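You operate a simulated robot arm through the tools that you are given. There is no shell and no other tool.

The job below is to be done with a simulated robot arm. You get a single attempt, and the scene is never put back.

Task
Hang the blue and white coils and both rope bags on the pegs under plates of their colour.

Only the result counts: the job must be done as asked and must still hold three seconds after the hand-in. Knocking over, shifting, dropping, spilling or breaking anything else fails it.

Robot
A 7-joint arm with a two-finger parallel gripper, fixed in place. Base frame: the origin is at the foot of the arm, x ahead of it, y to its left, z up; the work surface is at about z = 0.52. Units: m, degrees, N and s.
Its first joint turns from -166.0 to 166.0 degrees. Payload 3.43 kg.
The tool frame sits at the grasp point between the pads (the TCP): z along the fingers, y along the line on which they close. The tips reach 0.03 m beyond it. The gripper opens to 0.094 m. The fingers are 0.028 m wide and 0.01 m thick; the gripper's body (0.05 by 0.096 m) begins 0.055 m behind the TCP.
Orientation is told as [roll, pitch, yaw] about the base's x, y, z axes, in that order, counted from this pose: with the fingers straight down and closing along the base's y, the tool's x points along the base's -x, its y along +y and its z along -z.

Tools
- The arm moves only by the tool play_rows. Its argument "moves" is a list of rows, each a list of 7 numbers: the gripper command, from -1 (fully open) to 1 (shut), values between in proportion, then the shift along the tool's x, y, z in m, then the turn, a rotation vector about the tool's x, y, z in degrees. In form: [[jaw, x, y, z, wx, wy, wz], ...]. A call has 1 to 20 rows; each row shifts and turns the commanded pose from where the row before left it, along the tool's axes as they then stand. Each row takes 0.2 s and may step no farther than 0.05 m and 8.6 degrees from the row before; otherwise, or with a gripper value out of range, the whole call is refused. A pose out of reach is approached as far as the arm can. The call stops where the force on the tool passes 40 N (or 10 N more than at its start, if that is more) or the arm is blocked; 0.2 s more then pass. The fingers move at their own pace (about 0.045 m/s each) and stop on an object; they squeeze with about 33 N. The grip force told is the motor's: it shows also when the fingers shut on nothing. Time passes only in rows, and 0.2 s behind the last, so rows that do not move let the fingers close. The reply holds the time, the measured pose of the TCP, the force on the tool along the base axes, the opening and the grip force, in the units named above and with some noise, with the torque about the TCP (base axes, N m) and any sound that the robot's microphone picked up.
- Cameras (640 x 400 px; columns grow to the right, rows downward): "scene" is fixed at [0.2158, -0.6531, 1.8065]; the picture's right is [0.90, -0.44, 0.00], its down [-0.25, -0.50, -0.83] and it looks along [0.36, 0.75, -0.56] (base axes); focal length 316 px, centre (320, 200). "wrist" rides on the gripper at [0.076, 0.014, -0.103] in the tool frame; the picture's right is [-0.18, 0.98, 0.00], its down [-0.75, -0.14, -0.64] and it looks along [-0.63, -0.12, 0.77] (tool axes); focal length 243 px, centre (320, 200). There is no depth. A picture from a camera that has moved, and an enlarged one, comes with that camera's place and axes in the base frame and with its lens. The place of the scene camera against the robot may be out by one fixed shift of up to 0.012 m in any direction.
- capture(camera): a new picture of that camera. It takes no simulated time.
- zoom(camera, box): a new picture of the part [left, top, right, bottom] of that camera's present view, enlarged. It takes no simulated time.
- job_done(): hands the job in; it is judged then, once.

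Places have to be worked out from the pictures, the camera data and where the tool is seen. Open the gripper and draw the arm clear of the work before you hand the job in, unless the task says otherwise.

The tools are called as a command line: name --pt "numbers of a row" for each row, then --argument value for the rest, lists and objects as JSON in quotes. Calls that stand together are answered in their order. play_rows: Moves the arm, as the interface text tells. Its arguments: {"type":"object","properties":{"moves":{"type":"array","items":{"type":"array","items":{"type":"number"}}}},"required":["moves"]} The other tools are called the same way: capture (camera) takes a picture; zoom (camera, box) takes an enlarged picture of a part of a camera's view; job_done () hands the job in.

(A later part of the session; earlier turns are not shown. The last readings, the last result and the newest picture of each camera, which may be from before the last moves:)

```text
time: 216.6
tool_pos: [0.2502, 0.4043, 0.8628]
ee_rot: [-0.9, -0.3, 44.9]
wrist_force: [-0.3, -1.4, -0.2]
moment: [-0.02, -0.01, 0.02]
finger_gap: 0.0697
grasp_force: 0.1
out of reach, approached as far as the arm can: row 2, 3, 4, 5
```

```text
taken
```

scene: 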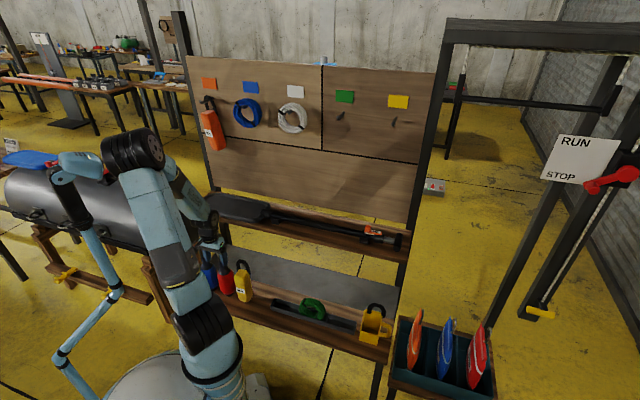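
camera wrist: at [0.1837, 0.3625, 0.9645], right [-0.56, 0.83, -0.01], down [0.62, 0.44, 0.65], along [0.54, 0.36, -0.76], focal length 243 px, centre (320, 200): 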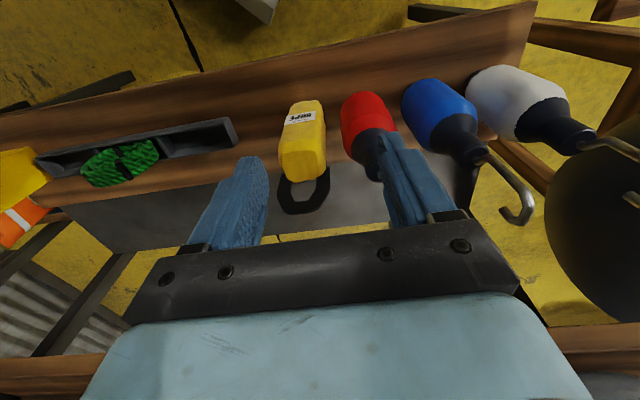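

Lower down, this turned-over state of the last joint limits me and the hand slid left; nothing was touched. I'll go back up and right, then do the unwinding with the arm stretched, which should keep the elbow upright.

play_rows --pt "-0.489 0 0 -0.03 0 0 0" --pt "-0.489 -0.013 -0.0149 -0.03 0 0 0" --pt "-0.489 -0.013 -0.0149 -0.03 0 0 0" --pt "-0.489 -0.013 -0.0149 0 0 0 0" --pt "-1 -0.0086 -0.0334 -0.0137 0 0 5" --pt "-1 -0.0115 -0.0325 -0.0137 0 0 5" --pt "-1 -0.0143 -0.0314 -0.0137 0 0 5" --pt "-1 -0.0169 -0.0301 -0.0137 0 0 5" --pt "-1 -0.0195 -0.0285 -0.0137 0 0 5" --pt "-1 -0.0219 -0.0267 -0.0137 0 0 5" --pt "-1 -0.0242 -0.0246 -0.0137 0 0 5" --pt "-1 -0.0262 -0.0224 -0.0137 0 0 5" --pt "-1 -0.0281 -0.0201 -0.0137 0 0 5" --pt "-1 -0.0297 -0.0176 -0.0137 0 0 5" --pt "-1 0 0 0 0 0 0"

capture --camera "scene"

```text
time: 219.8
tool_pos: [0.6071, 0.2265, 1.0881]
ee_rot: [0.1, 0.0, -4.7]
wrist_force: [-0.1, 0.5, 0.3]
moment: [-0.01, -0.03, 0.02]
finger_gap: 0.0941
grasp_force: 0.0
```

```text
taken
```

scene: 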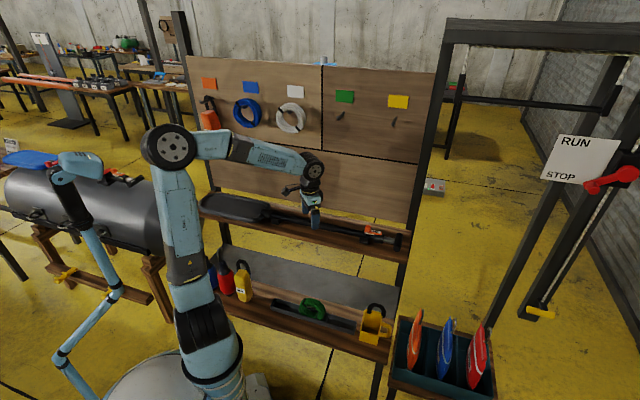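

Back at the safe spot. Now I'll stretch out toward the front-right, above the bin at z≈1.23, with lots of clearance.

play_rows --pt "-1 -0.0303 -0.0317 -0.0113 0 0 2.7" --pt "-1 -0.0317 -0.0303 -0.0113 0 0 2.7" --pt "-1 -0.0331 -0.0287 -0.0113 0 0 2.7" --pt "-1 -0.0344 -0.0272 -0.0113 0 0 2.7" --pt "-1 -0.0356 -0.0255 -0.0113 0 0 2.7" --pt "-1 -0.0368 -0.0238 -0.0113 0 0 2.7" --pt "-1 -0.0379 -0.022 -0.0113 0 0 2.7" --pt "-1 -0.0389 -0.0202 -0.0113 0 0 2.7" --pt "-1 -0.0398 -0.0184 -0.0113 0 0 2.7" --pt "-1 -0.0406 -0.0165 -0.0113 0 0 2.7" --pt "-1 -0.0413 -0.0146 -0.0113 0 0 2.7" --pt "-1 0 0 0 0 0 0"

capture --camera "scene"

```text
time: 222.3
tool_pos: [0.9, -0.1198, 1.207]
ee_rot: [-0.1, -0.1, -34.8]
wrist_force: [0.2, -0.5, -0.3]
moment: [0.04, -0.01, 0.0]
finger_gap: 0.0939
grasp_force: 0.0
out of reach, approached as far as the arm can: row 10, 11
```

```text
taken
```

scene: 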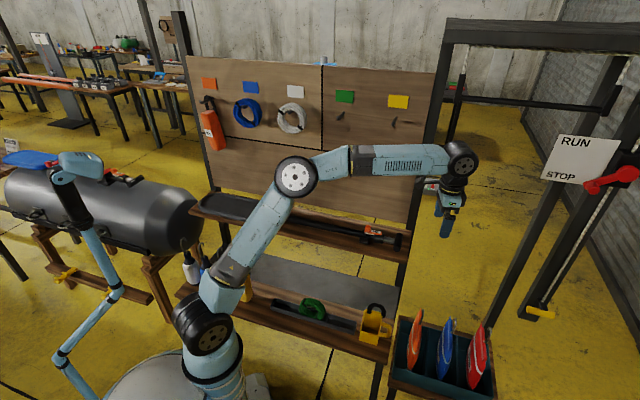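

The limit shows up here again, but turning away from it is free. I'll turn a bit, stretch a little more, and then unwind the rest.

play_rows --pt "-1 0 0 0 0 0 8" --pt "-1 0 0 0 0 0 8" --pt "-1 0 0 0 0 0 8" --pt "-1 -0.03 0.0 -0.01 0 0 8" --pt "-1 -0.03 0.0 -0.01 0 0 8" --pt "-1 0 0 0 0 0 8.2" --pt "-1 0 0 0 0 0 8.2" --pt "-1 0 0 0 0 0 8.2" --pt "-1 0 0 0 0 0 8.2" --pt "-1 0 0 0 0 0 8.2" --pt "-1 0 0 0 0 0 8.2" --pt "-1 0 0 0 0 0 8.2" --pt "-1 0 0 0 0 0 8.2" --pt "-1 0 0 0 0 0 8.2" --pt "-1 0 0 0 0 0 8.2" --pt "-1 0 0 0 0 0 8.2" --pt "-1 0 0 0 0 0 8.2" --pt "-1 0 0 0 0 0 8.2" --pt "-1 0 0 0 0 0 8.2" --pt "-1 0 0 0 0 0 8.2"

capture --camera "scene"

```text
time: 226.6
tool_pos: [0.9129, -0.1628, 1.2228]
ee_rot: [-0.1, 0.0, 162.5]
wrist_force: [-0.1, 0.3, 0.0]
moment: [-0.01, 0.01, -0.01]
finger_gap: 0.094
grasp_force: 0.0
out of reach, approached as far as the arm can: row 5
```

```text
taken
```

scene: 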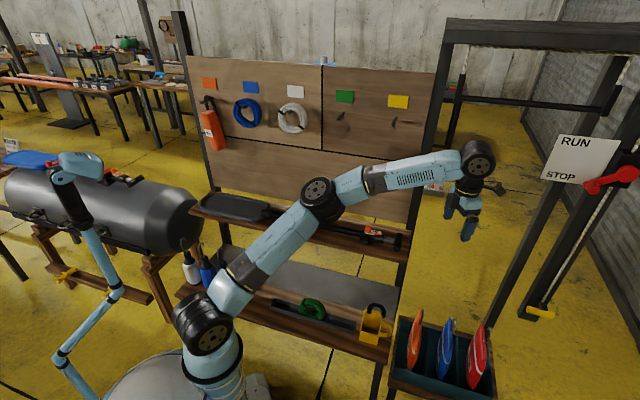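

Nearly straight arm now. I'll finish unwinding to yaw 45°.

play_rows --pt "-1 0 0 0 0 0 8.2" --pt "-1 0 0 0 0 0 8.2" --pt "-1 0 0 0 0 0 8.2" --pt "-1 0 0 0 0 0 8.2" --pt "-1 0 0 0 0 0 8.2" --pt "-1 0 0 0 0 0 8.2" --pt "-1 0 0 0 0 0 8.2" --pt "-1 0 0 0 0 0 8.2" --pt "-1 0 0 0 0 0 8.2" --pt "-1 0 0 0 0 0 8.2" --pt "-1 0 0 0 0 0 8.2" --pt "-1 0 0 0 0 0 8.2" --pt "-1 0 0 0 0 0 8.2" --pt "-1 0 0 0 0 0 8.2" --pt "-1 0 0 0 0 0 2.7" --pt "-1 0 0 0 0 0 0"

capture --camera "scene"

```text
time: 229.9
tool_pos: [0.9131, -0.1622, 1.2228]
ee_rot: [0.1, -0.1, 44.9]
wrist_force: [0.2, 1.3, -0.2]
moment: [-0.01, 0.0, -0.03]
finger_gap: 0.094
grasp_force: 0.0
```

```text
taken
```

scene: 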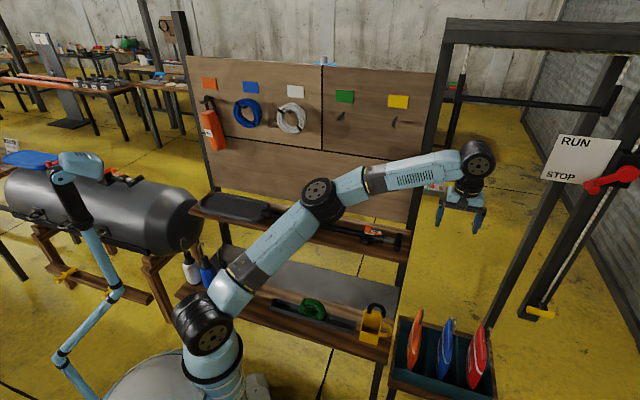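

The elbow did not shift while unwinding. I'll retract to the spot in front of the shelf and check the elbow.

play_rows --pt "-1 -0.0052 0.0446 0.0123 0 0 0" --pt "-1 -0.0052 0.0446 0.0123 0 0 0" --pt "-1 -0.0052 0.0446 0.0123 0 0 0" --pt "-1 -0.0052 0.0446 0.0123 0 0 0" --pt "-1 -0.0052 0.0446 0.0123 0 0 0" --pt "-1 -0.0052 0.0446 0.0123 0 0 0" --pt "-1 -0.0052 0.0446 0.0123 0 0 0" --pt "-1 -0.0052 0.0446 0.0123 0 0 0" --pt "-1 -0.0052 0.0446 0.0123 0 0 0" --pt "-1 -0.0052 0.0446 0.0123 0 0 0" --pt "-1 -0.0052 0.0446 0.0123 0 0 0" --pt "-1 0 0 0 0 0 0"

capture --camera "scene"

```text
time: 232.6
tool_pos: [0.6078, 0.2251, 1.0877]
ee_rot: [0.1, 0.0, 45.0]
wrist_force: [-0.1, -0.1, 0.0]
moment: [0.0, 0.03, 0.03]
finger_gap: 0.0939
grasp_force: 0.0
```

```text
taken
```

scene: 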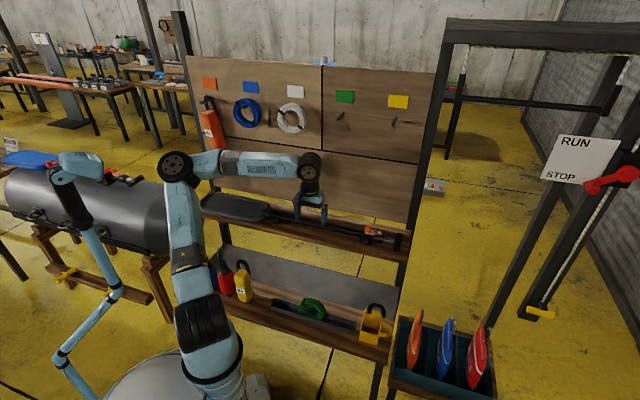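

The elbow posture comes back the same for the same pose, so the difference must be a wrist "flip" that happened when I raised the first bag. I can toggle it by tilting low near the shelf and then rising tilted. I'll go low at a free spot (above and behind the empty slot) to do that with the empty gripper.

play_rows --pt "-1 -0.0012 0.0078 0.0408 0 0 0" --pt "-1 -0.0012 0.0078 0.0408 0 0 0" --pt "-1 -0.0012 0.0078 0.0408 0 0 0" --pt "-1 -0.0012 0.0078 0.0408 0 0 0" --pt "-1 -0.0012 0.0078 0.0408 0 0 0" --pt "-1 -0.0012 0.0078 0.0408 0 0 0" --pt "-1 -0.0012 0.0078 0.0408 0 0 0" --pt "-1 -0.0012 0.0078 0.0408 0 0 0" --pt "-1 -0.0012 0.0078 0.0408 0 0 0" --pt "-1 0 0 0 0 0 0"

capture --camera "scene"

```text
time: 234.8
tool_pos: [0.5648, 0.2805, 0.7221]
ee_rot: [0.1, -0.2, 45.0]
wrist_force: [0.2, 0.1, 0.3]
moment: [-0.03, 0.01, 0.03]
finger_gap: 0.0941
grasp_force: 0.1
```

```text
taken
```

scene: 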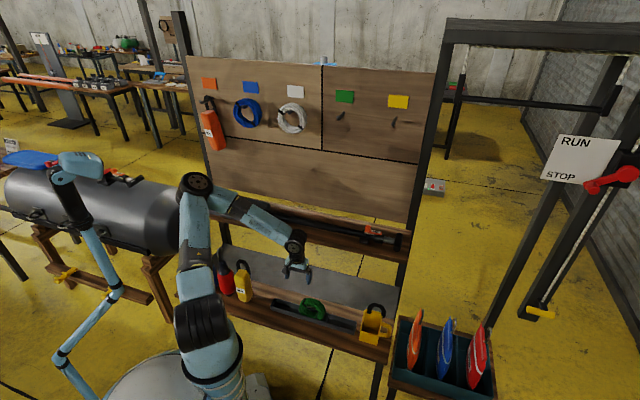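

Now I tilt to 50° here.

play_rows --pt "-1 0 0 0 0 -6.3 0" --pt "-1 0 0 0 0 -6.3 0" --pt "-1 0 0 0 0 -6.3 0" --pt "-1 0 0 0 0 -6.3 0" --pt "-1 0 0 0 0 -6.3 0" --pt "-1 0 0 0 0 -6.3 0" --pt "-1 0 0 0 0 -6.2 0" --pt "-1 0 0 0 0 -6 0" --pt "-1 0 0 0 0 0 0"

capture --camera "scene"

```text
time: 236.8
tool_pos: [0.5627, 0.282, 0.7229]
ee_rot: [0.2, -50.2, 45.1]
wrist_force: [0.0, 0.2, 0.3]
moment: [0.01, -0.03, -0.02]
finger_gap: 0.0938
grasp_force: 0.1
```

```text
taken
```

scene: 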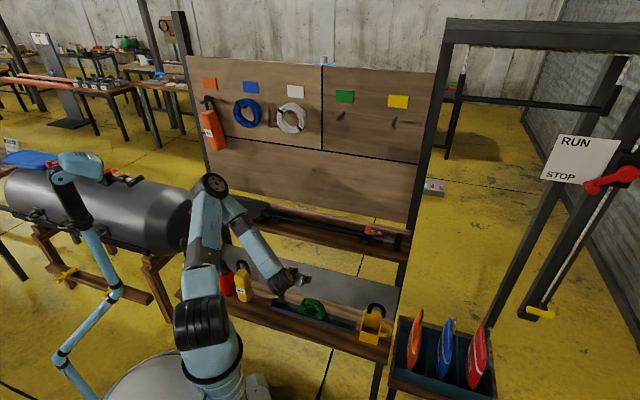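

Still on the left branch. Earlier the switch happened when I ran into the close-in reach limit while tilted, so I'll approach that limit here: moving straight back toward the base, in free space.

play_rows --pt "-1 0.0129 0 -0.0153 0 0 0" --pt "-1 0.0129 0 -0.0153 0 0 0" --pt "-1 0.0129 0 -0.0153 0 0 0" --pt "-1 0.0129 0 -0.0153 0 0 0" --pt "-1 0.0129 0 -0.0153 0 0 0" --pt "-1 0.0129 0 -0.0153 0 0 0" --pt "-1 0 0 0 0 0 0"

capture --camera "scene"

```text
time: 238.3
tool_pos: [0.548, 0.2298, 0.6771]
ee_rot: [0.2, -50.1, 45.0]
wrist_force: [0.0, -0.4, -0.7]
moment: [0.01, 0.03, 0.01]
finger_gap: 0.0941
grasp_force: 0.0
out of reach, approached as far as the arm can: row 1, 2, 3, 4, 5, 6
```

```text
taken
```

scene: 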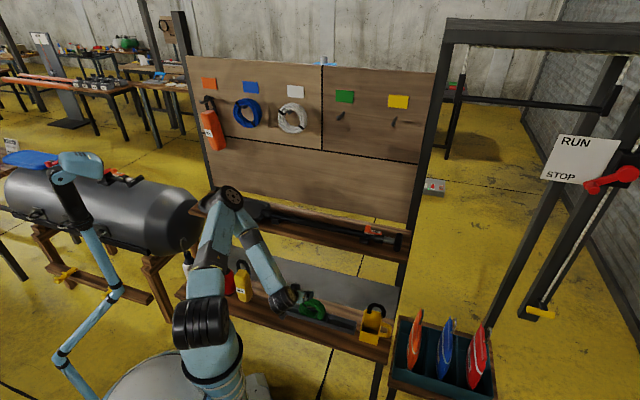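

I slid too close above the green coil, so I'll rise right away and straighten the tool.

play_rows --pt "-1 -0.0306 0 -0.0257 0 0 0" --pt "-1 -0.0306 0 -0.0257 0 0 0" --pt "-1 -0.0306 0 -0.0257 0 0 0" --pt "-1 -0.0306 0 -0.0257 0 0 0" --pt "-1 -0.0306 0 -0.0257 0 0 0" --pt "-1 -0.0306 0 -0.0257 0 0 0" --pt "-1 0 0 0 0 6.3 0" --pt "-1 0 0 0 0 6.3 0" --pt "-1 0 0 0 0 6.3 0" --pt "-1 0 0 0 0 6.3 0" --pt "-1 0 0 0 0 6.3 0" --pt "-1 0 0 0 0 6.3 0" --pt "-1 0 0 0 0 6.3 0" --pt "-1 0 0 0 0 5.9 0" --pt "-1 0 0 0 0 0 0"

capture --camera "scene"

zoom --camera "scene" --box '[230, 260, 400, 360]'

```text
time: 241.6
tool_pos: [0.5959, 0.2509, 0.9003]
ee_rot: [0.0, 0.1, 45.1]
wrist_force: [-0.4, -0.1, 0.5]
moment: [-0.01, -0.02, 0.02]
finger_gap: 0.0942
grasp_force: 0.0
out of reach, approached as far as the arm can: row 1, 2, 3, 4
```

```text
taken
```

scene: 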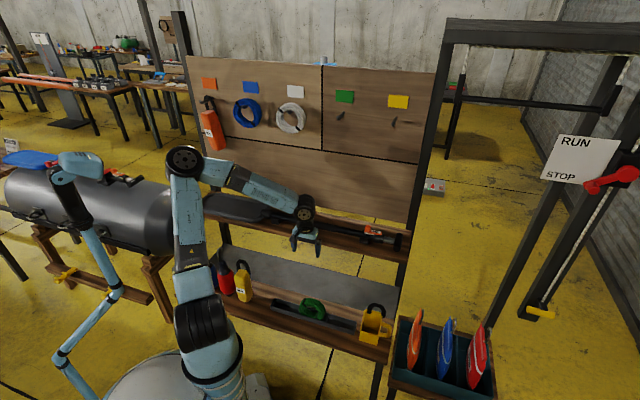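

```text
3.76 times, centred on (315, 310) of scene
camera zoom: at [0.2158, -0.6531, 1.8065], right [0.9, -0.44, 0.0], down [-0.25, -0.5, -0.83], along [0.36, 0.75, -0.56], focal length 1189 px, centre (339, -214)
```

zoom: 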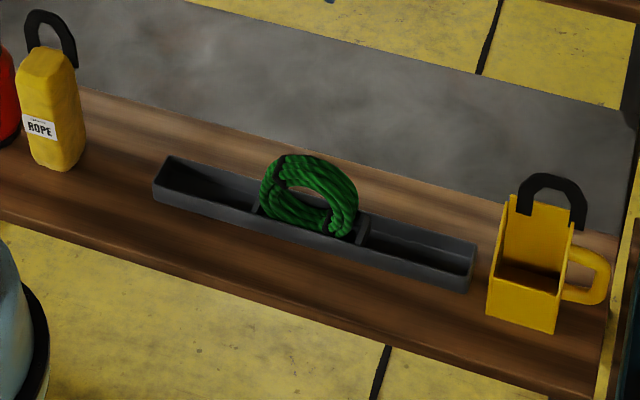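

All the shelf items are undisturbed. I'll try approaching the yellow bag in this posture slowly at moderate height, watching for contact with the mast.

play_rows --pt "-1 0.0124 0.03 0 0 0 0" --pt "-1 0.0124 0.0385 0 0 0 0" --pt "-1 0.0124 0.0385 0 0 0 0" --pt "-1 0.0124 0.0385 0 0 0 0" --pt "-1 0.0124 0.0385 0 0 0 0" --pt "-1 0 0 0 0 0 0"

zoom --camera "scene" --box '[0, 120, 256, 280]'

```text
time: 242.9
tool_pos: [0.4195, 0.3371, 0.901]
ee_rot: [0.0, -0.2, 45.1]
wrist_force: [-0.2, 0.8, 0.8]
moment: [0.0, 0.03, -0.03]
finger_gap: 0.0941
grasp_force: 0.0
```

```text
2.50 times, centred on (128, 200) of scene
camera zoom: at [0.2158, -0.6531, 1.8065], right [0.9, -0.44, 0.0], down [-0.25, -0.5, -0.83], along [0.36, 0.75, -0.56], focal length 790 px, centre (800, 200)
```

zoom: 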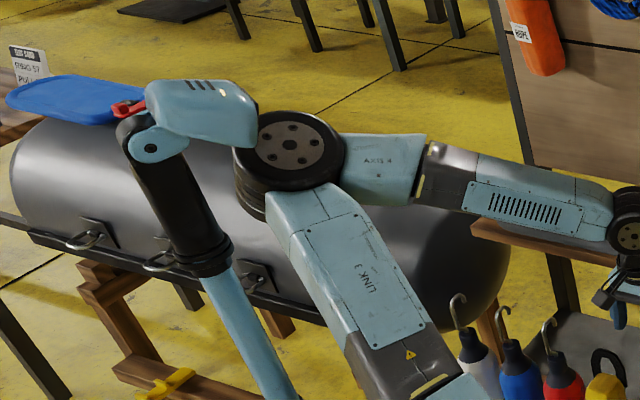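

No contact: the elbow is passing behind the head with some room. I'll continue carefully.

play_rows --pt "-1 0.0124 0.025 0 0 0 0" --pt "-1 0.0124 0.03 0 0 0 0" --pt "-1 0.006 0.03 0 0 0 0" --pt "-1 0.0 0.03 0 0 0 0" --pt "-1 0 0 0 0 0 0"

zoom --camera "scene" --box '[0, 120, 256, 280]'

```text
time: 244.3
tool_pos: [0.3533, 0.3925, 0.8954]
ee_rot: [0.7, 0.7, 41.2]
wrist_force: [-0.1, -1.5, 0.8]
moment: [0.01, 0.03, 0.0]
finger_gap: 0.0939
grasp_force: 0.1
stopped in row 5: the arm was blocked; the commanded pose is now the measured one
```

```text
2.50 times, centred on (128, 200) of scene
camera zoom: at [0.2158, -0.6531, 1.8065], right [0.9, -0.44, 0.0], down [-0.25, -0.5, -0.83], along [0.36, 0.75, -0.56], focal length 790 px, centre (800, 200)
```

zoom: 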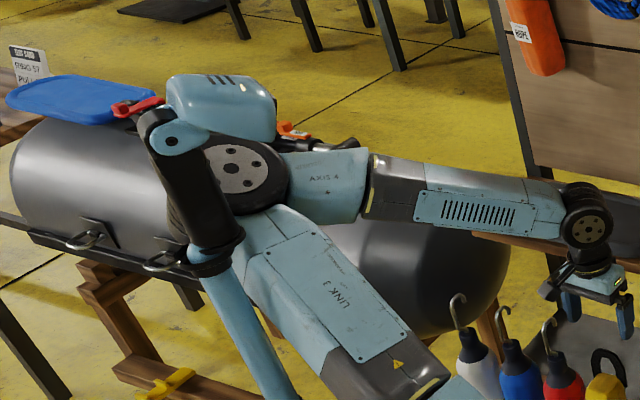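

Blocked by the mast there, so that's not workable. I'll back off right and repeat the very first manoeuvre exactly (from the start pose, at its original speed), since that put the arm into the good posture at the beginning.

play_rows --pt "-1 -0.0077 -0.0372 0 0 0 0" --pt "-1 -0.0077 -0.0372 0 0 0 0" --pt "-1 -0.0077 -0.0372 -0.024 0 0 0" --pt "-1 -0.0077 -0.0372 -0.024 0 0 0" --pt "-1 -0.0077 -0.0372 -0.024 0 0 0" --pt "-1 -0.0077 -0.0372 -0.024 0 0 0" --pt "-1 -0.0077 -0.0372 -0.024 0 0 0" --pt "-1 -0.0077 -0.0372 -0.024 0 0 0" --pt "-1 0 0 -0.03 0 0 7.5" --pt "-1 0 0 -0.03 0 0 7.5" --pt "-1 0 0 -0.03 0 0 7.5" --pt "-1 0 0 -0.03 0 0 7.5" --pt "-1 0 0 -0.03 0 0 7.5" --pt "-1 0 0 -0.03 0 0 3.7" --pt "-1 0 0 0 0 0 0"

capture --camera "scene"

```text
time: 247.6
tool_pos: [0.5851, 0.2092, 1.2242]
ee_rot: [0.5, 0.4, 1.2]
wrist_force: [0.8, -0.3, -0.1]
moment: [0.02, -0.03, 0.01]
finger_gap: 0.094
grasp_force: 0.1
```

```text
taken
```

scene: 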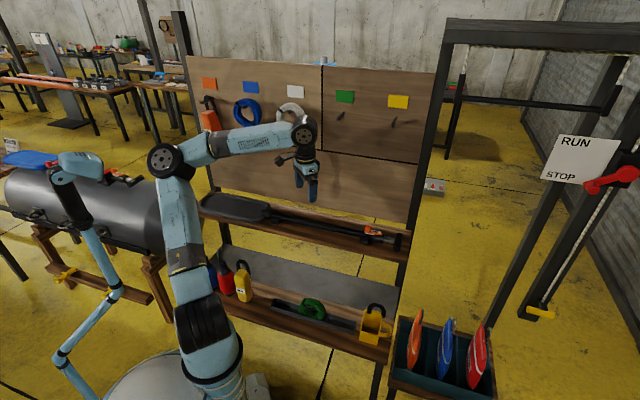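

Now to the exact start pose.

play_rows --pt "-1 0.0135 0.0019 -0.0355 -0.06 -0.05 0.15" --pt "-1 0.0135 0.0019 -0.0355 -0.06 -0.05 0.15" --pt "-1 0.0135 0.0019 -0.0355 -0.06 -0.05 0.15" --pt "-1 0.0135 0.0019 -0.0355 -0.06 -0.05 0.15" --pt "-1 0.0135 0.0019 -0.0355 -0.06 -0.05 0.15" --pt "-1 0.0135 0.0019 -0.0355 -0.06 -0.05 0.15" --pt "-1 0.0135 0.0019 -0.0355 -0.06 -0.05 0.15" --pt "-1 0.0135 0.0019 -0.0355 -0.06 -0.05 0.15" --pt "-1 0 0 0 0 0 0"

capture --camera "scene"

```text
time: 249.6
tool_pos: [0.4856, 0.1894, 1.4617]
ee_rot: [1.5, -0.2, 0.0]
wrist_force: [-0.5, -0.1, -0.9]
moment: [0.04, 0.0, 0.01]
finger_gap: 0.0941
grasp_force: 0.0
out of reach, approached as far as the arm can: row 7, 8
```

```text
taken
```

scene: 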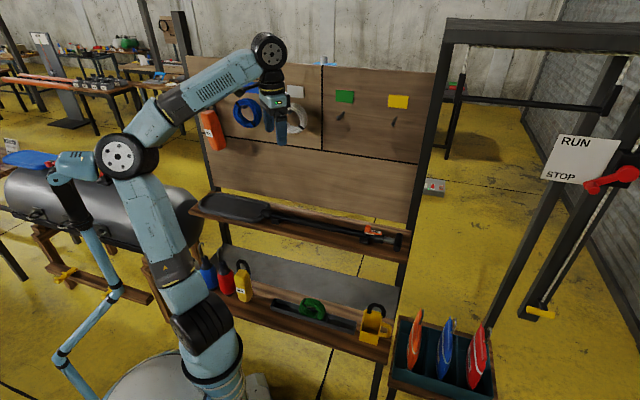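

In this state even the start pose is out of reach, so the early posture had the last joint a full turn over, with the elbow further right. I'll go back, apply the full turn again, and then turn the last part very slowly so the solver can move the elbow over.

play_rows --pt "-1 -0.0135 0.0 0.04 0 0 -3" --pt "-1 -0.0135 0.004 0.04 0 0 -3" --pt "-1 -0.0135 0.004 0.04 0 0 -3" --pt "-1 -0.0135 0.004 0.04 0 0 -6" --pt "-1 -0.0135 0.004 0.04 0 0 -8.2" --pt "-1 -0.0135 0.004 0.04 0 0 -8.2" --pt "-1 -0.0135 0.004 0.04 0 0 -8.2" --pt "-1 -0.0135 0.004 0.04 0 0 -8.2" --pt "-1 0 0 0.04 0 0 -8.2" --pt "-1 0 0 0 0 0 -8.2" --pt "-1 0 0 0 0 0 -8.2" --pt "-1 0 0 0 0 0 -8.2" --pt "-1 0 0 0 0 0 -8.2" --pt "-1 0 0 0 0 0 -8.2" --pt "-1 0 0 0 0 0 -8.2" --pt "-1 0 0 0 0 0 -8.2" --pt "-1 0 0 0 0 0 -8.2" --pt "-1 0 0 0 0 0 -8.2" --pt "-1 0 0 0 0 0 0"

capture --camera "scene"

```text
time: 253.6
tool_pos: [0.576, 0.255, 1.1032]
ee_rot: [-0.6, -0.8, 130.0]
wrist_force: [0.1, -1.0, -1.1]
moment: [-0.02, 0.0, -0.01]
finger_gap: 0.0942
grasp_force: 0.0
```

```text
taken
```

scene: 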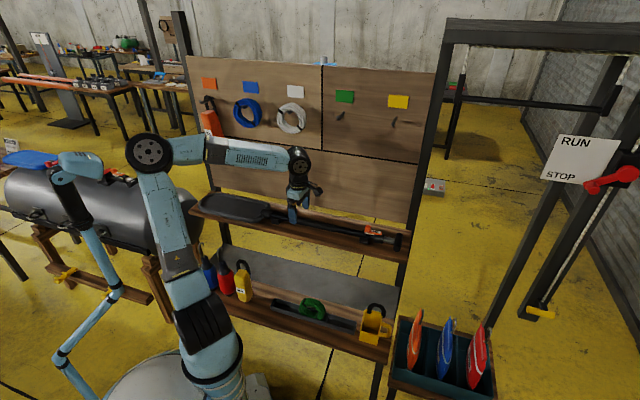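

play_rows --pt "-1 -0.01 0.02 0 0 0 -8.2" --pt "-1 0 0 0 0 0 -8.2" --pt "-1 0 0 0 0 0 -8.2" --pt "-1 0 0 0 0 0 -8.2" --pt "-1 0 0 0 0 0 -8.2" --pt "-1 0 0 0 0 0 -8.2" --pt "-1 0 0 0 0 0 -8.2" --pt "-1 0 0 0 0 0 -8.2" --pt "-1 0 0 0 0 0 -8.2" --pt "-1 0 0 0 0 0 -8.2" --pt "-1 0 0 0 0 0 -8.2" --pt "-1 0 0 0 0 0 -8.2" --pt "-1 0 0 0 0 0 -8.2" --pt "-1 0 0 0 0 0 -8.2" --pt "-1 0 0 0 0 0 -8.2" --pt "-1 0 0 0 0 0 -8.2" --pt "-1 0 0 0 0 0 -8.2" --pt "-1 0 0 0 0 0 -8.2" --pt "-1 0 0 0 0 0 -8.2" --pt "-1 0 0 0 0 0 -8.2"

play_rows --pt "-1 0 0 0 0 0 -3" --pt "-1 0 0 0 0 0 -3" --pt "-1 0 0 0 0 0 -3" --pt "-1 0 0 0 0 0 -3" --pt "-1 0 0 0 0 0 -3" --pt "-1 0 0 0 0 0 -3" --pt "-1 0 0 0 0 0 -3" --pt "-1 0 0 0 0 0 -3" --pt "-1 0 0 0 0 0 -3" --pt "-1 0 0 0 0 0 -3" --pt "-1 0 0 0 0 0 -3" --pt "-1 0 0 0 0 0 -3" --pt "-1 0 0 0 0 0 -3" --pt "-1 0 0 0 0 0 -3" --pt "-1 0 0 0 0 0 -3" --pt "-1 0 0 0 0 0 -3" --pt "-1 0 0 0 0 0 -3" --pt "-1 0 0 0 0 0 -3" --pt "-1 0 0 0 0 0 -3" --pt "-1 0 0 0 0 0 0"

capture --camera "scene"

```text
time: 257.8
tool_pos: [0.5547, 0.2497, 1.1027]
ee_rot: [0.5, 1.0, -65.9]
wrist_force: [0.7, 0.1, 0.1]
moment: [0.03, -0.01, 0.02]
finger_gap: 0.0941
grasp_force: 0.0
```

```text
time: 261.9
tool_pos: [0.5536, 0.2498, 1.1024]
ee_rot: [1.0, 0.2, -9.1]
wrist_force: [0.0, 0.2, -0.1]
moment: [-0.03, 0.05, -0.01]
finger_gap: 0.094
grasp_force: 0.1
```

```text
taken
```

scene: 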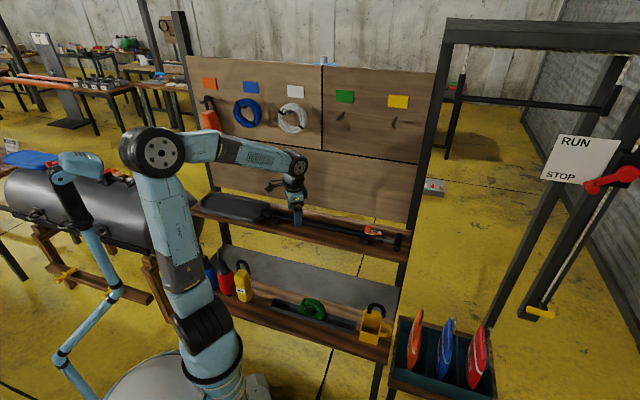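

No limit yet. Now very slowly, 2° per step.

play_rows --pt "-1 0 0 0 0 0 -2" --pt "-1 0 0 0 0 0 -2" --pt "-1 0 0 0 0 0 -2" --pt "-1 0 0 0 0 0 -2" --pt "-1 0 0 0 0 0 -2" --pt "-1 0 0 0 0 0 -2" --pt "-1 0 0 0 0 0 -2" --pt "-1 0 0 0 0 0 -2" --pt "-1 0 0 0 0 0 -2" --pt "-1 0 0 0 0 0 -2" --pt "-1 0 0 0 0 0 -2" --pt "-1 0 0 0 0 0 -2" --pt "-1 0 0 0 0 0 -2" --pt "-1 0 0 0 0 0 -2" --pt "-1 0 0 0 0 0 -2" --pt "-1 0 0 0 0 0 0"

capture --camera "scene"

```text
time: 265.4
tool_pos: [0.504, 0.341, 1.097]
ee_rot: [1.1, -0.4, 20.4]
wrist_force: [0.6, 0.0, -0.5]
moment: [-0.01, 0.01, 0.01]
finger_gap: 0.0939
grasp_force: 0.1
out of reach, approached as far as the arm can: row 9, 10, 11, 12, 13, 14, 15
```

```text
taken
```

scene: 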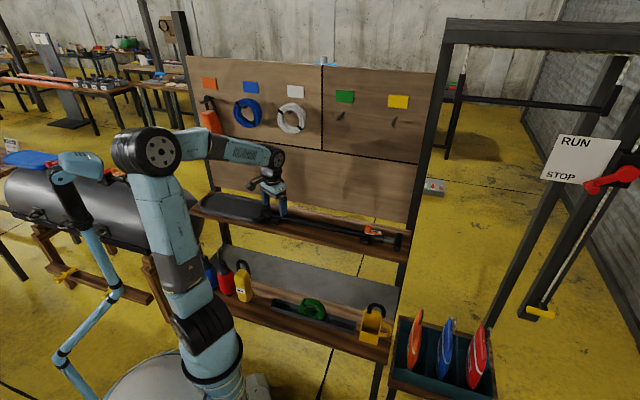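

The solver won't move the elbow at that limit, but this turned-over state looks like the original starting state. So from here I can go to the exact start pose and replay the opening sequence that led to the good posture.

play_rows --pt "-1 0.0059 -0.0092 -0.0374 0 0 6.8" --pt "-1 0.0047 -0.0098 -0.0374 0 0 6.8" --pt "-1 0.0035 -0.0102 -0.0374 0 0 6.8" --pt "-1 0.0024 -0.0106 -0.0374 0 0 0" --pt "-1 0.0024 -0.0106 -0.0374 0 0 0" --pt "-1 0.0024 -0.0106 -0.0374 0 0 0" --pt "-1 0.0024 -0.0106 -0.0374 0 0 0" --pt "-1 0.0024 -0.0106 -0.0374 0 0 0" --pt "-1 0.0024 -0.0106 -0.0374 0 0 0" --pt "-1 0.0024 -0.0106 -0.0374 0 0 0" --pt "-1 0.0024 -0.0106 -0.0374 0 0 0" --pt "-1 0 0 0 1.1 0.4 0" --pt "-1 0 0 0 0 0 0"

capture --camera "scene"

```text
time: 268.1
tool_pos: [0.4794, 0.2156, 1.5006]
ee_rot: [0.2, 0.0, 0.5]
wrist_force: [-0.2, 0.1, 0.4]
moment: [-0.02, 0.0, -0.02]
finger_gap: 0.094
grasp_force: 0.1
out of reach, approached as far as the arm can: row 12
```

```text
taken
```

scene: 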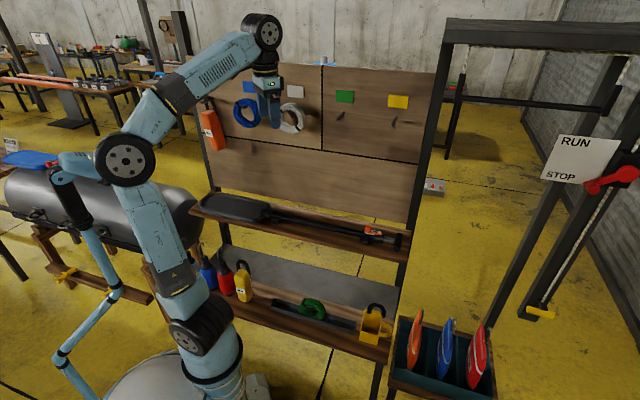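

This isn't identical to the start state either. Since reach is symmetric about the base axis, I can test in free space what the arm can do at the yellow bag's distance and height, just turned to another heading. I'll move to such a test spot in front of the shelf.

play_rows --pt "-1 -0.0098 -0.0115 0.0458 0 0 2.2" --pt "-1 -0.0103 -0.0111 0.0458 0 0 2.2" --pt "-1 -0.0107 -0.0107 0.0458 0 0 2.2" --pt "-1 -0.0111 -0.0103 0.0458 0 0 2.2" --pt "-1 -0.0115 -0.0099 0.0458 0 0 2.2" --pt "-1 -0.0119 -0.0094 0.0458 0 0 2.2" --pt "-1 -0.0122 -0.009 0.0458 0 0 2.2" --pt "-1 -0.0126 -0.0085 0.0458 0 0 2.2" --pt "-1 -0.0129 -0.008 0.0458 0 0 2.2" --pt "-1 -0.0132 -0.0076 0.0458 0 0 2.2" --pt "-1 -0.0135 -0.007 0.0458 0 0 2.2" --pt "-1 -0.0138 -0.0066 0.0458 0 0 2.2" --pt "-1 0 0 0 0 0 0"

capture --camera "scene"

```text
time: 270.9
tool_pos: [0.5953, 0.0756, 0.9528]
ee_rot: [-0.1, 0.4, -25.9]
wrist_force: [-1.0, 0.0, 0.5]
moment: [0.07, 0.02, -0.01]
finger_gap: 0.0939
grasp_force: 0.0
```

```text
taken
```

scene: 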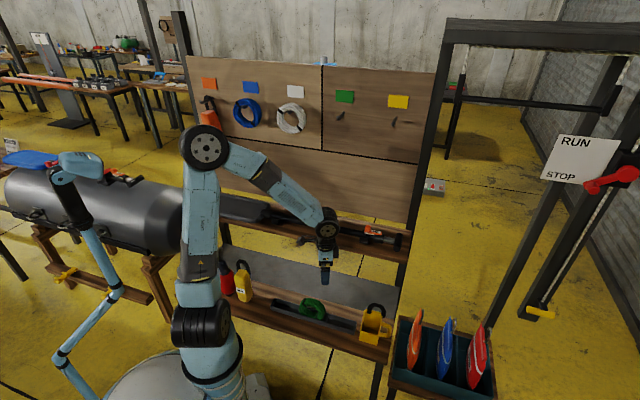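

Fine here. I'll descend to z≈0.66 in front of the shelf and see whether it stays within reach.

play_rows --pt "-1 0 0 0.042 0 0 0" --pt "-1 0 0 0.042 0 0 0" --pt "-1 0 0 0.042 0 0 0" --pt "-1 0 0 0.042 0 0 0" --pt "-1 0 0 0.042 0 0 0" --pt "-1 0 0 0.042 0 0 0" --pt "-1 0 0 0.042 0 0 0" --pt "-1 0 0 0 0 0 0"

capture --camera "scene"

```text
time: 272.8
tool_pos: [0.6096, 0.1535, 0.8034]
ee_rot: [-1.4, 0.1, -26.4]
wrist_force: [-0.1, -0.2, -0.2]
moment: [0.02, 0.02, 0.0]
finger_gap: 0.094
grasp_force: 0.2
out of reach, approached as far as the arm can: row 3, 4, 5, 6, 7
```

```text
taken
```

scene: 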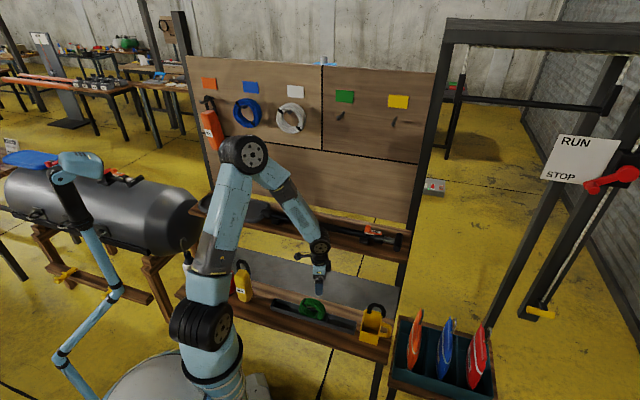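

At low height the limit bites again. But here the elbow is on the right, so I can try to flip the wrist by swinging the tool direction around the forearm axis on the right side, well clear of everything, and then bringing it straight back. First I position and swing to the right side.

play_rows --pt "-1 -0.0072 -0.0262 -0.0335 0 0 0" --pt "-1 -0.0072 -0.0262 -0.0335 0 0 0" --pt "-1 0 0 0 0 0 8.4" --pt "-1 0 0 0 0 0 8.4" --pt "-1 0 0 0 0 0 8.4" --pt "-1 0 0 0 0 0 8.4" --pt "-1 -0.0305 0 -0.0019 0 -7 0" --pt "-1 -0.0305 0 -0.0019 0 -7 0" --pt "-1 -0.0305 0 -0.0019 0 -7 0" --pt "-1 -0.0305 0 -0.0019 0 -7 0" --pt "-1 -0.0305 0 -0.0019 0 -7 0" --pt "-1 0 0 0 0 0 0"

capture --camera "scene"

```text
time: 275.4
tool_pos: [0.6719, -0.0244, 0.9129]
ee_rot: [-0.4, -35.0, -59.3]
wrist_force: [0.1, -0.2, 1.3]
moment: [0.01, 0.02, 0.03]
finger_gap: 0.0941
grasp_force: 0.1
```

```text
taken
```

scene: 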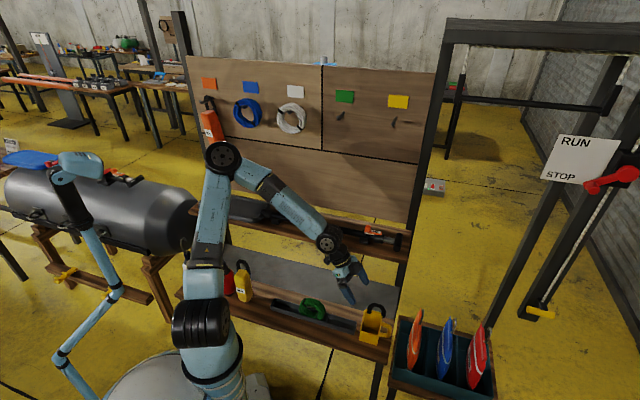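

No limit hit. I'll continue the swing around to the front.

play_rows --pt "-1 -0.0218 0.015 -0.001 -3.44 -5 -4.91" --pt "-1 -0.0218 0.0168 -0.001 -3.86 -5 -4.6" --pt "-1 -0.0218 0.0185 -0.001 -4.24 -5 -4.24" --pt "-1 -0.0218 0.02 -0.001 -4.6 -5 -3.86" --pt "-1 -0.0218 0.0214 -0.001 -4.91 -5 -3.44" --pt "-1 0 0 0 0 0 0"

capture --camera "scene"

```text
time: 276.8
tool_pos: [0.7872, -0.0135, 0.9933]
ee_rot: [-2.9, -59.4, -27.1]
wrist_force: [0.4, 0.2, -0.4]
moment: [0.0, 0.0, 0.01]
finger_gap: 0.094
grasp_force: 0.0
```

```text
taken
```

scene: 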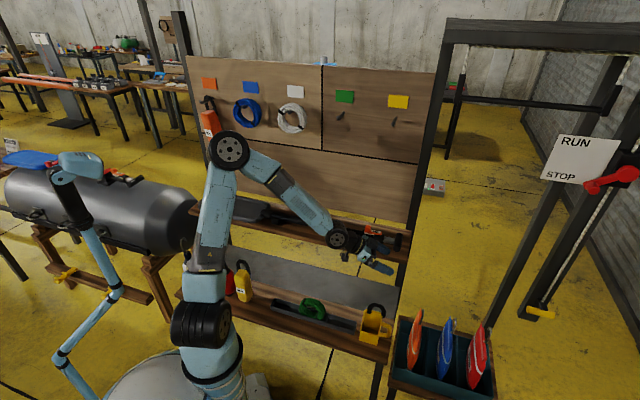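

play_rows --pt "-1 -0.0109 0.022 0 -5.05 -2.5 -2.92" --pt "-1 -0.0109 0.0226 0 -5.17 -2.5 -2.69" --pt "-1 -0.0109 0.0231 0 -5.28 -2.5 -2.46" --pt "-1 -0.0109 0.0235 0 -5.39 -2.5 -2.23" --pt "-1 -0.0109 0.0239 0 -5.48 -2.5 -1.99" --pt "-1 -0.0109 0.0243 0 -5.56 -2.5 -1.75" --pt "-1 0 0 0 0 0 0"

capture --camera "scene"

```text
time: 278.4
tool_pos: [0.845, 0.1366, 1.0199]
ee_rot: [4.3, -71.8, -6.4]
wrist_force: [-0.5, -0.3, 0.6]
moment: [-0.02, 0.0, -0.01]
finger_gap: 0.094
grasp_force: 0.0
out of reach, approached as far as the arm can: row 4, 5, 6
```

```text
taken
```

scene: 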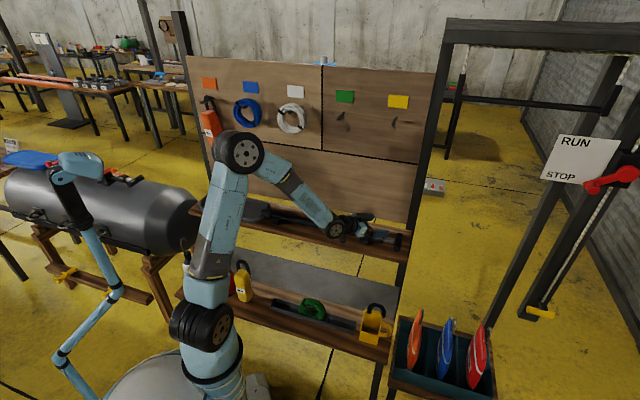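

It reached a limit near the end of the swing. From here I'll bring the tool straight back down in its own plane; if it reaches vertical without a limit, the wrist has flipped.

play_rows --pt "-1 0.0326 0 -0.0021 0 7.5 0" --pt "-1 0.0326 0 -0.0021 0 7.5 0" --pt "-1 0.0326 0 -0.0021 0 7.5 0" --pt "-1 0.0326 0 -0.0021 0 7.5 0" --pt "-1 0.0326 0 -0.0021 0 7.5 0" --pt "-1 0.0326 0 -0.0021 0 7.5 0" --pt "-1 0.0326 0 -0.0021 0 7.5 0" --pt "-1 0.0326 0 -0.0021 0 7.5 0" --pt "-1 0.0326 0 -0.0021 0 7.5 0" --pt "-1 0 0 0 0 4 0" --pt "-1 0 0 0 0 0 0"

capture --camera "scene"

```text
time: 280.8
tool_pos: [0.5919, 0.2027, 0.9104]
ee_rot: [1.0, -0.3, -2.7]
wrist_force: [-0.4, 0.0, 0.2]
moment: [0.03, -0.02, 0.04]
finger_gap: 0.0939
grasp_force: 0.1
out of reach, approached as far as the arm can: row 2, 3, 4, 5, 6, 7, 8, 9, 10
```

```text
taken
```

scene: 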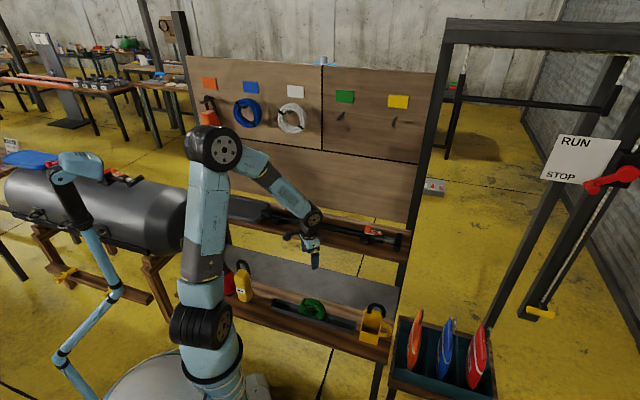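

Not flipped: that side runs into the limit. I'll try going round the other (left) side instead, farther back from the rack and with the fingers closed, in free space.

play_rows --pt "1 -0.0026 -0.0317 0.008 0 0 7.5" --pt "1 -0.0026 -0.0317 0.008 0 0 7.5" --pt "1 -0.0026 -0.0317 0.008 0 0 7.5" --pt "1 -0.0026 -0.0317 0.008 0 0 7.5" --pt "1 -0.0026 -0.0317 0.008 0 0 7.5" --pt "1 0 0.0305 -0.0019 -7 0 0" --pt "1 0 0.0305 -0.0019 -7 0 0" --pt "1 0 0.0305 -0.0019 -7 0 0" --pt "1 0 0.0305 -0.0019 -7 0 0" --pt "1 0 0.0305 -0.0019 -7 0 0" --pt "1 0 0 0 0 0 0"

capture --camera "scene"

```text
time: 283.1
tool_pos: [0.637, 0.2097, 1.0456]
ee_rot: [35.5, 0.6, -40.3]
wrist_force: [1.2, 0.4, 0.2]
moment: [0.0, 0.02, -0.02]
finger_gap: 0.0
grasp_force: 33.3
out of reach, approached as far as the arm can: row 6, 7, 8, 9, 10
```

```text
taken
```

scene: 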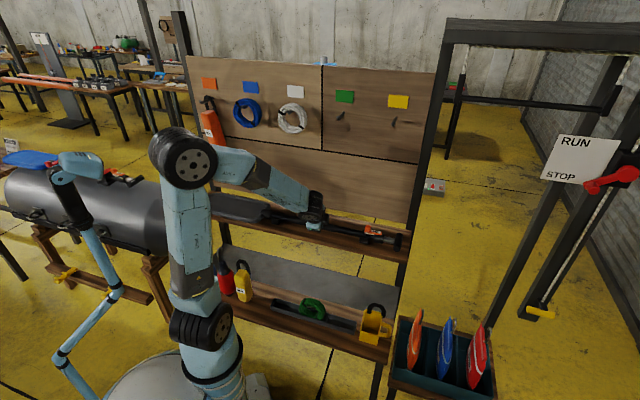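

Neither way flips it. New idea for the yellow bag: with the orange one gone, its right side is free. I can grip it from the right with the tool pointing left and down, fingers front and back. That puts the wrist well to the right, away from the mast, and lets me move the bag to a spot where the normal grip works. First I straighten the tool and return to the free spot.

play_rows --pt "1 0 0 0 7.1 0 0" --pt "1 0 0 0 7.1 0 0" --pt "1 0 0 0 7.1 0 0" --pt "-1 0 0 0 7.1 0 0" --pt "-1 0 0 0 7.1 0 0" --pt "-1 0 0 0 0 0 8.2" --pt "-1 0 0 0 0 0 8.2" --pt "-1 0 0 0 0 0 8.2" --pt "-1 0 0 0 0 0 8.2" --pt "-1 0 0 0 0 0 8.2" --pt "-1 0 0 0 0 0 8.2" --pt "-1 0 0 0 0 0 8.2" --pt "-1 0 0 0 0 0 8.2" --pt "-1 0 0 0 0 0 8.2" --pt "-1 0 0 0 0 0 8.2" --pt "-1 0 0 0 0 0 8.2" --pt "-1 0 0 0 0 0 0"

capture --camera "scene"

```text
time: 286.8
tool_pos: [0.6355, 0.2091, 1.0438]
ee_rot: [-0.6, 0.6, -130.2]
wrist_force: [0.3, -0.8, 0.8]
moment: [-0.01, 0.01, 0.0]
finger_gap: 0.094
grasp_force: 0.1
```

```text
taken
```

scene: 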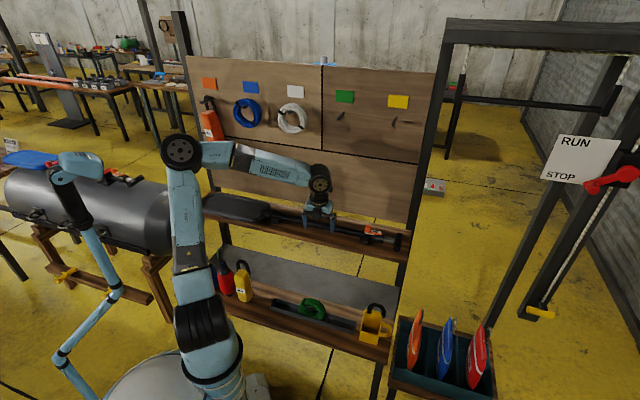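

Continue turning to yaw 135° and then tilt toward the left at this safe height to check that the orientation is reachable.

play_rows --pt "-1 0 0 0 0 0 7.9" --pt "-1 0 0 0 0 0 7.9" --pt "-1 0 0 0 0 0 7.9" --pt "-1 0 0 0 0 0 7.9" --pt "-1 0 0 0 0 0 7.9" --pt "-1 0 0 0 0 0 7.9" --pt "-1 0 0 0 0 0 7.9" --pt "-1 0 0 0 0 0 7.9" --pt "-1 0 0 0 0 0 7.9" --pt "-1 0 0 0 0 0 7.9" --pt "-1 0 0 0 0 0 7.9" --pt "-1 0 0 0 0 0 7.9" --pt "-1 0 0 0 -0.6 -7 0" --pt "-1 0 0 0 0 -7.5 0" --pt "-1 0 0 0 0 -7.5 0" --pt "-1 0 0 0 0 -7.5 0" --pt "-1 0 0 0 0 -7.5 0" --pt "-1 0 0 0 0 -7.5 0" --pt "-1 0 0 0 0 0 0"

capture --camera "scene"

```text
time: 290.8
tool_pos: [0.635, 0.2092, 1.0438]
ee_rot: [-0.2, -45.1, 135.2]
wrist_force: [-0.5, -0.1, -0.1]
moment: [-0.01, 0.0, -0.02]
finger_gap: 0.0938
grasp_force: 0.1
```

```text
taken
```

scene: 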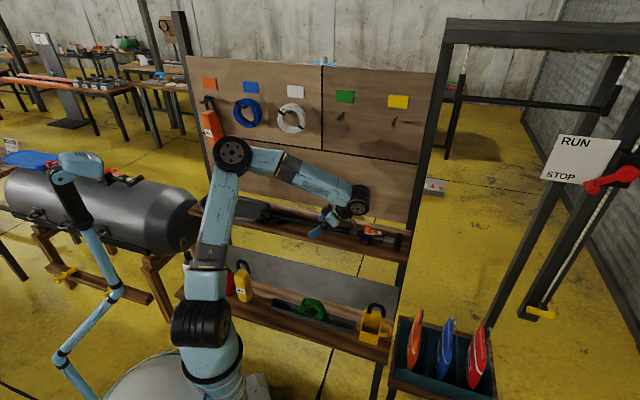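

That orientation is easily reachable and the elbow sits well to the right. I'll tilt to 65° and move down to a waypoint right of the yellow bag.

play_rows --pt "-0.702 0 0 0 0 -6.65 0" --pt "-0.702 0 0 0 0 -6.65 0" --pt "-0.702 0 0 0 0 -6.65 0" --pt "-0.702 0.0195 0.007 0.0406 0 0 0" --pt "-0.702 0.0195 0.007 0.0406 0 0 0" --pt "-0.702 0.0195 0.007 0.0406 0 0 0" --pt "-0.702 0.0195 0.007 0.0406 0 0 0" --pt "-0.702 0.0195 0.007 0.0406 0 0 0" --pt "-0.702 0.0195 0.007 0.0406 0 0 0" --pt "-0.702 0.0195 0.007 0.0406 0 0 0" --pt "-0.702 0 0 0 0 0 0"

capture --camera "scene"

capture --camera "wrist"

```text
time: 293.1
tool_pos: [0.4585, 0.3163, 0.8023]
ee_rot: [-0.3, -65.1, 135.3]
wrist_force: [0.6, -0.3, 0.1]
moment: [0.0, -0.02, 0.0]
finger_gap: 0.0801
grasp_force: 0.2
```

```text
taken
```

scene: 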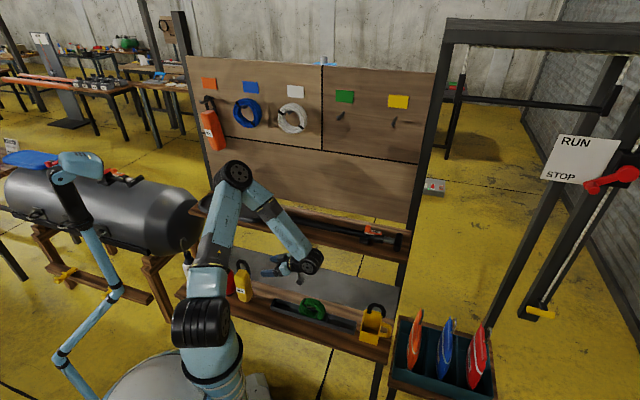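

```text
taken
camera wrist: at [0.5361, 0.2181, 0.7766], right [-0.75, -0.64, 0.17], down [0.29, -0.09, 0.95], along [-0.6, 0.76, 0.25], focal length 243 px, centre (320, 200)
```

wrist: 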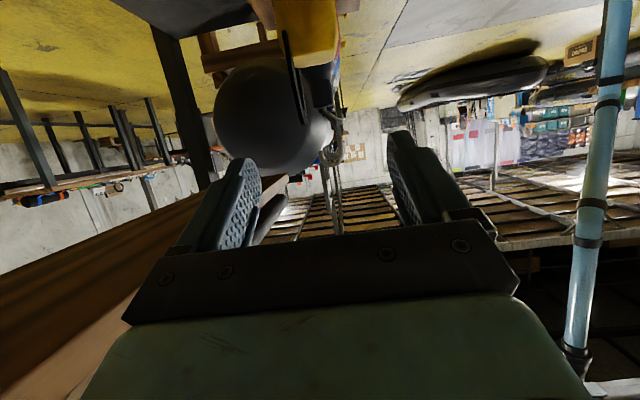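

From this side view the bag's profile and loop (edge-on) are visible. I'll zoom to measure its front-to-back position.

zoom --camera "wrist" --box '[220, 0, 420, 125]'

```text
3.20 times, centred on (320, 62) of wrist
camera zoom: at [0.5361, 0.2181, 0.7766], right [-0.75, -0.64, 0.17], down [0.29, -0.09, 0.95], along [-0.6, 0.76, 0.25], focal length 776 px, centre (320, 640)
```

zoom: 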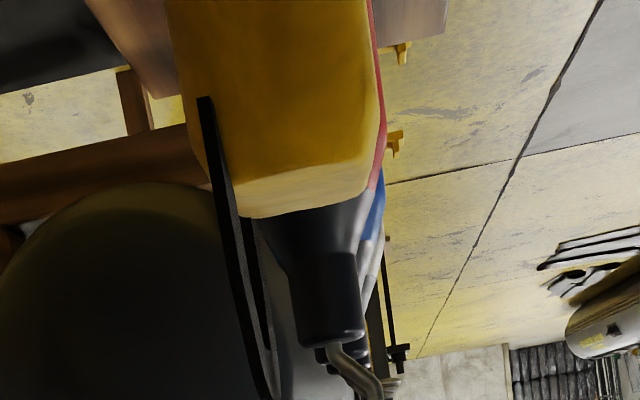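

The bag spans n≈0.522–0.577, centred on my fingers. I'll move to the pre-grasp point on its right side.

play_rows --pt "-0.702 0.0245 0 0.0306 0 0 0" --pt "-0.702 0.0245 0 0.0306 0 0 0" --pt "-0.702 0.0245 0 0.0306 0 0 0" --pt "-0.702 0.0245 -0.001 0.0306 0 0 0" --pt "-0.702 0 0 0 0 0 0"

capture --camera "wrist"

zoom --camera "scene" --box '[190, 230, 350, 330]'

```text
time: 294.4
tool_pos: [0.4081, 0.3664, 0.6554]
ee_rot: [-0.3, -65.2, 135.3]
wrist_force: [-0.2, -0.5, 0.7]
moment: [-0.01, -0.03, 0.02]
finger_gap: 0.08
grasp_force: 0.1
```

```text
taken
camera wrist: at [0.4862, 0.2687, 0.6309], right [-0.75, -0.64, 0.17], down [0.29, -0.09, 0.95], along [-0.6, 0.76, 0.25], focal length 243 px, centre (320, 200)
```

wrist: 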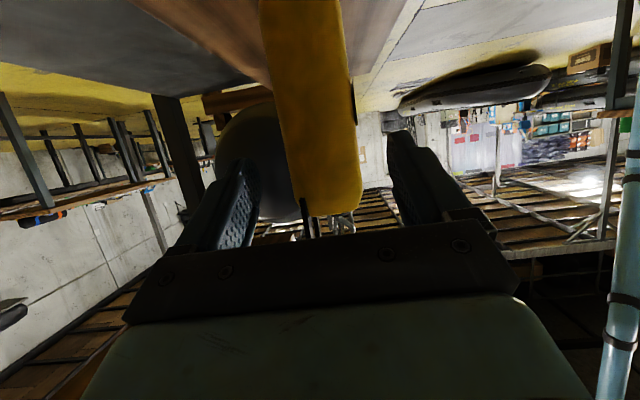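

```text
4.00 times, centred on (270, 280) of scene
camera zoom: at [0.2158, -0.6531, 1.8065], right [0.9, -0.44, 0.0], down [-0.25, -0.5, -0.83], along [0.36, 0.75, -0.56], focal length 1264 px, centre (520, -120)
```

zoom: 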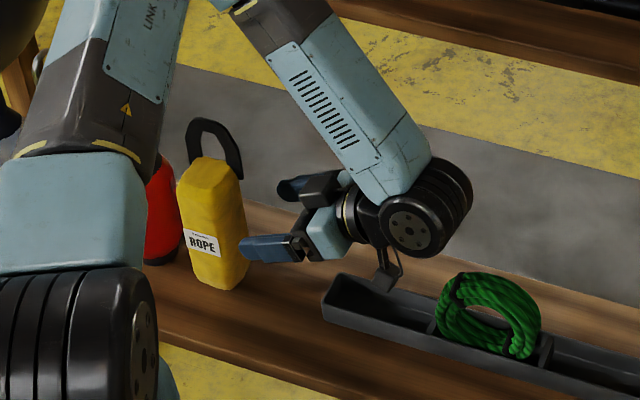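

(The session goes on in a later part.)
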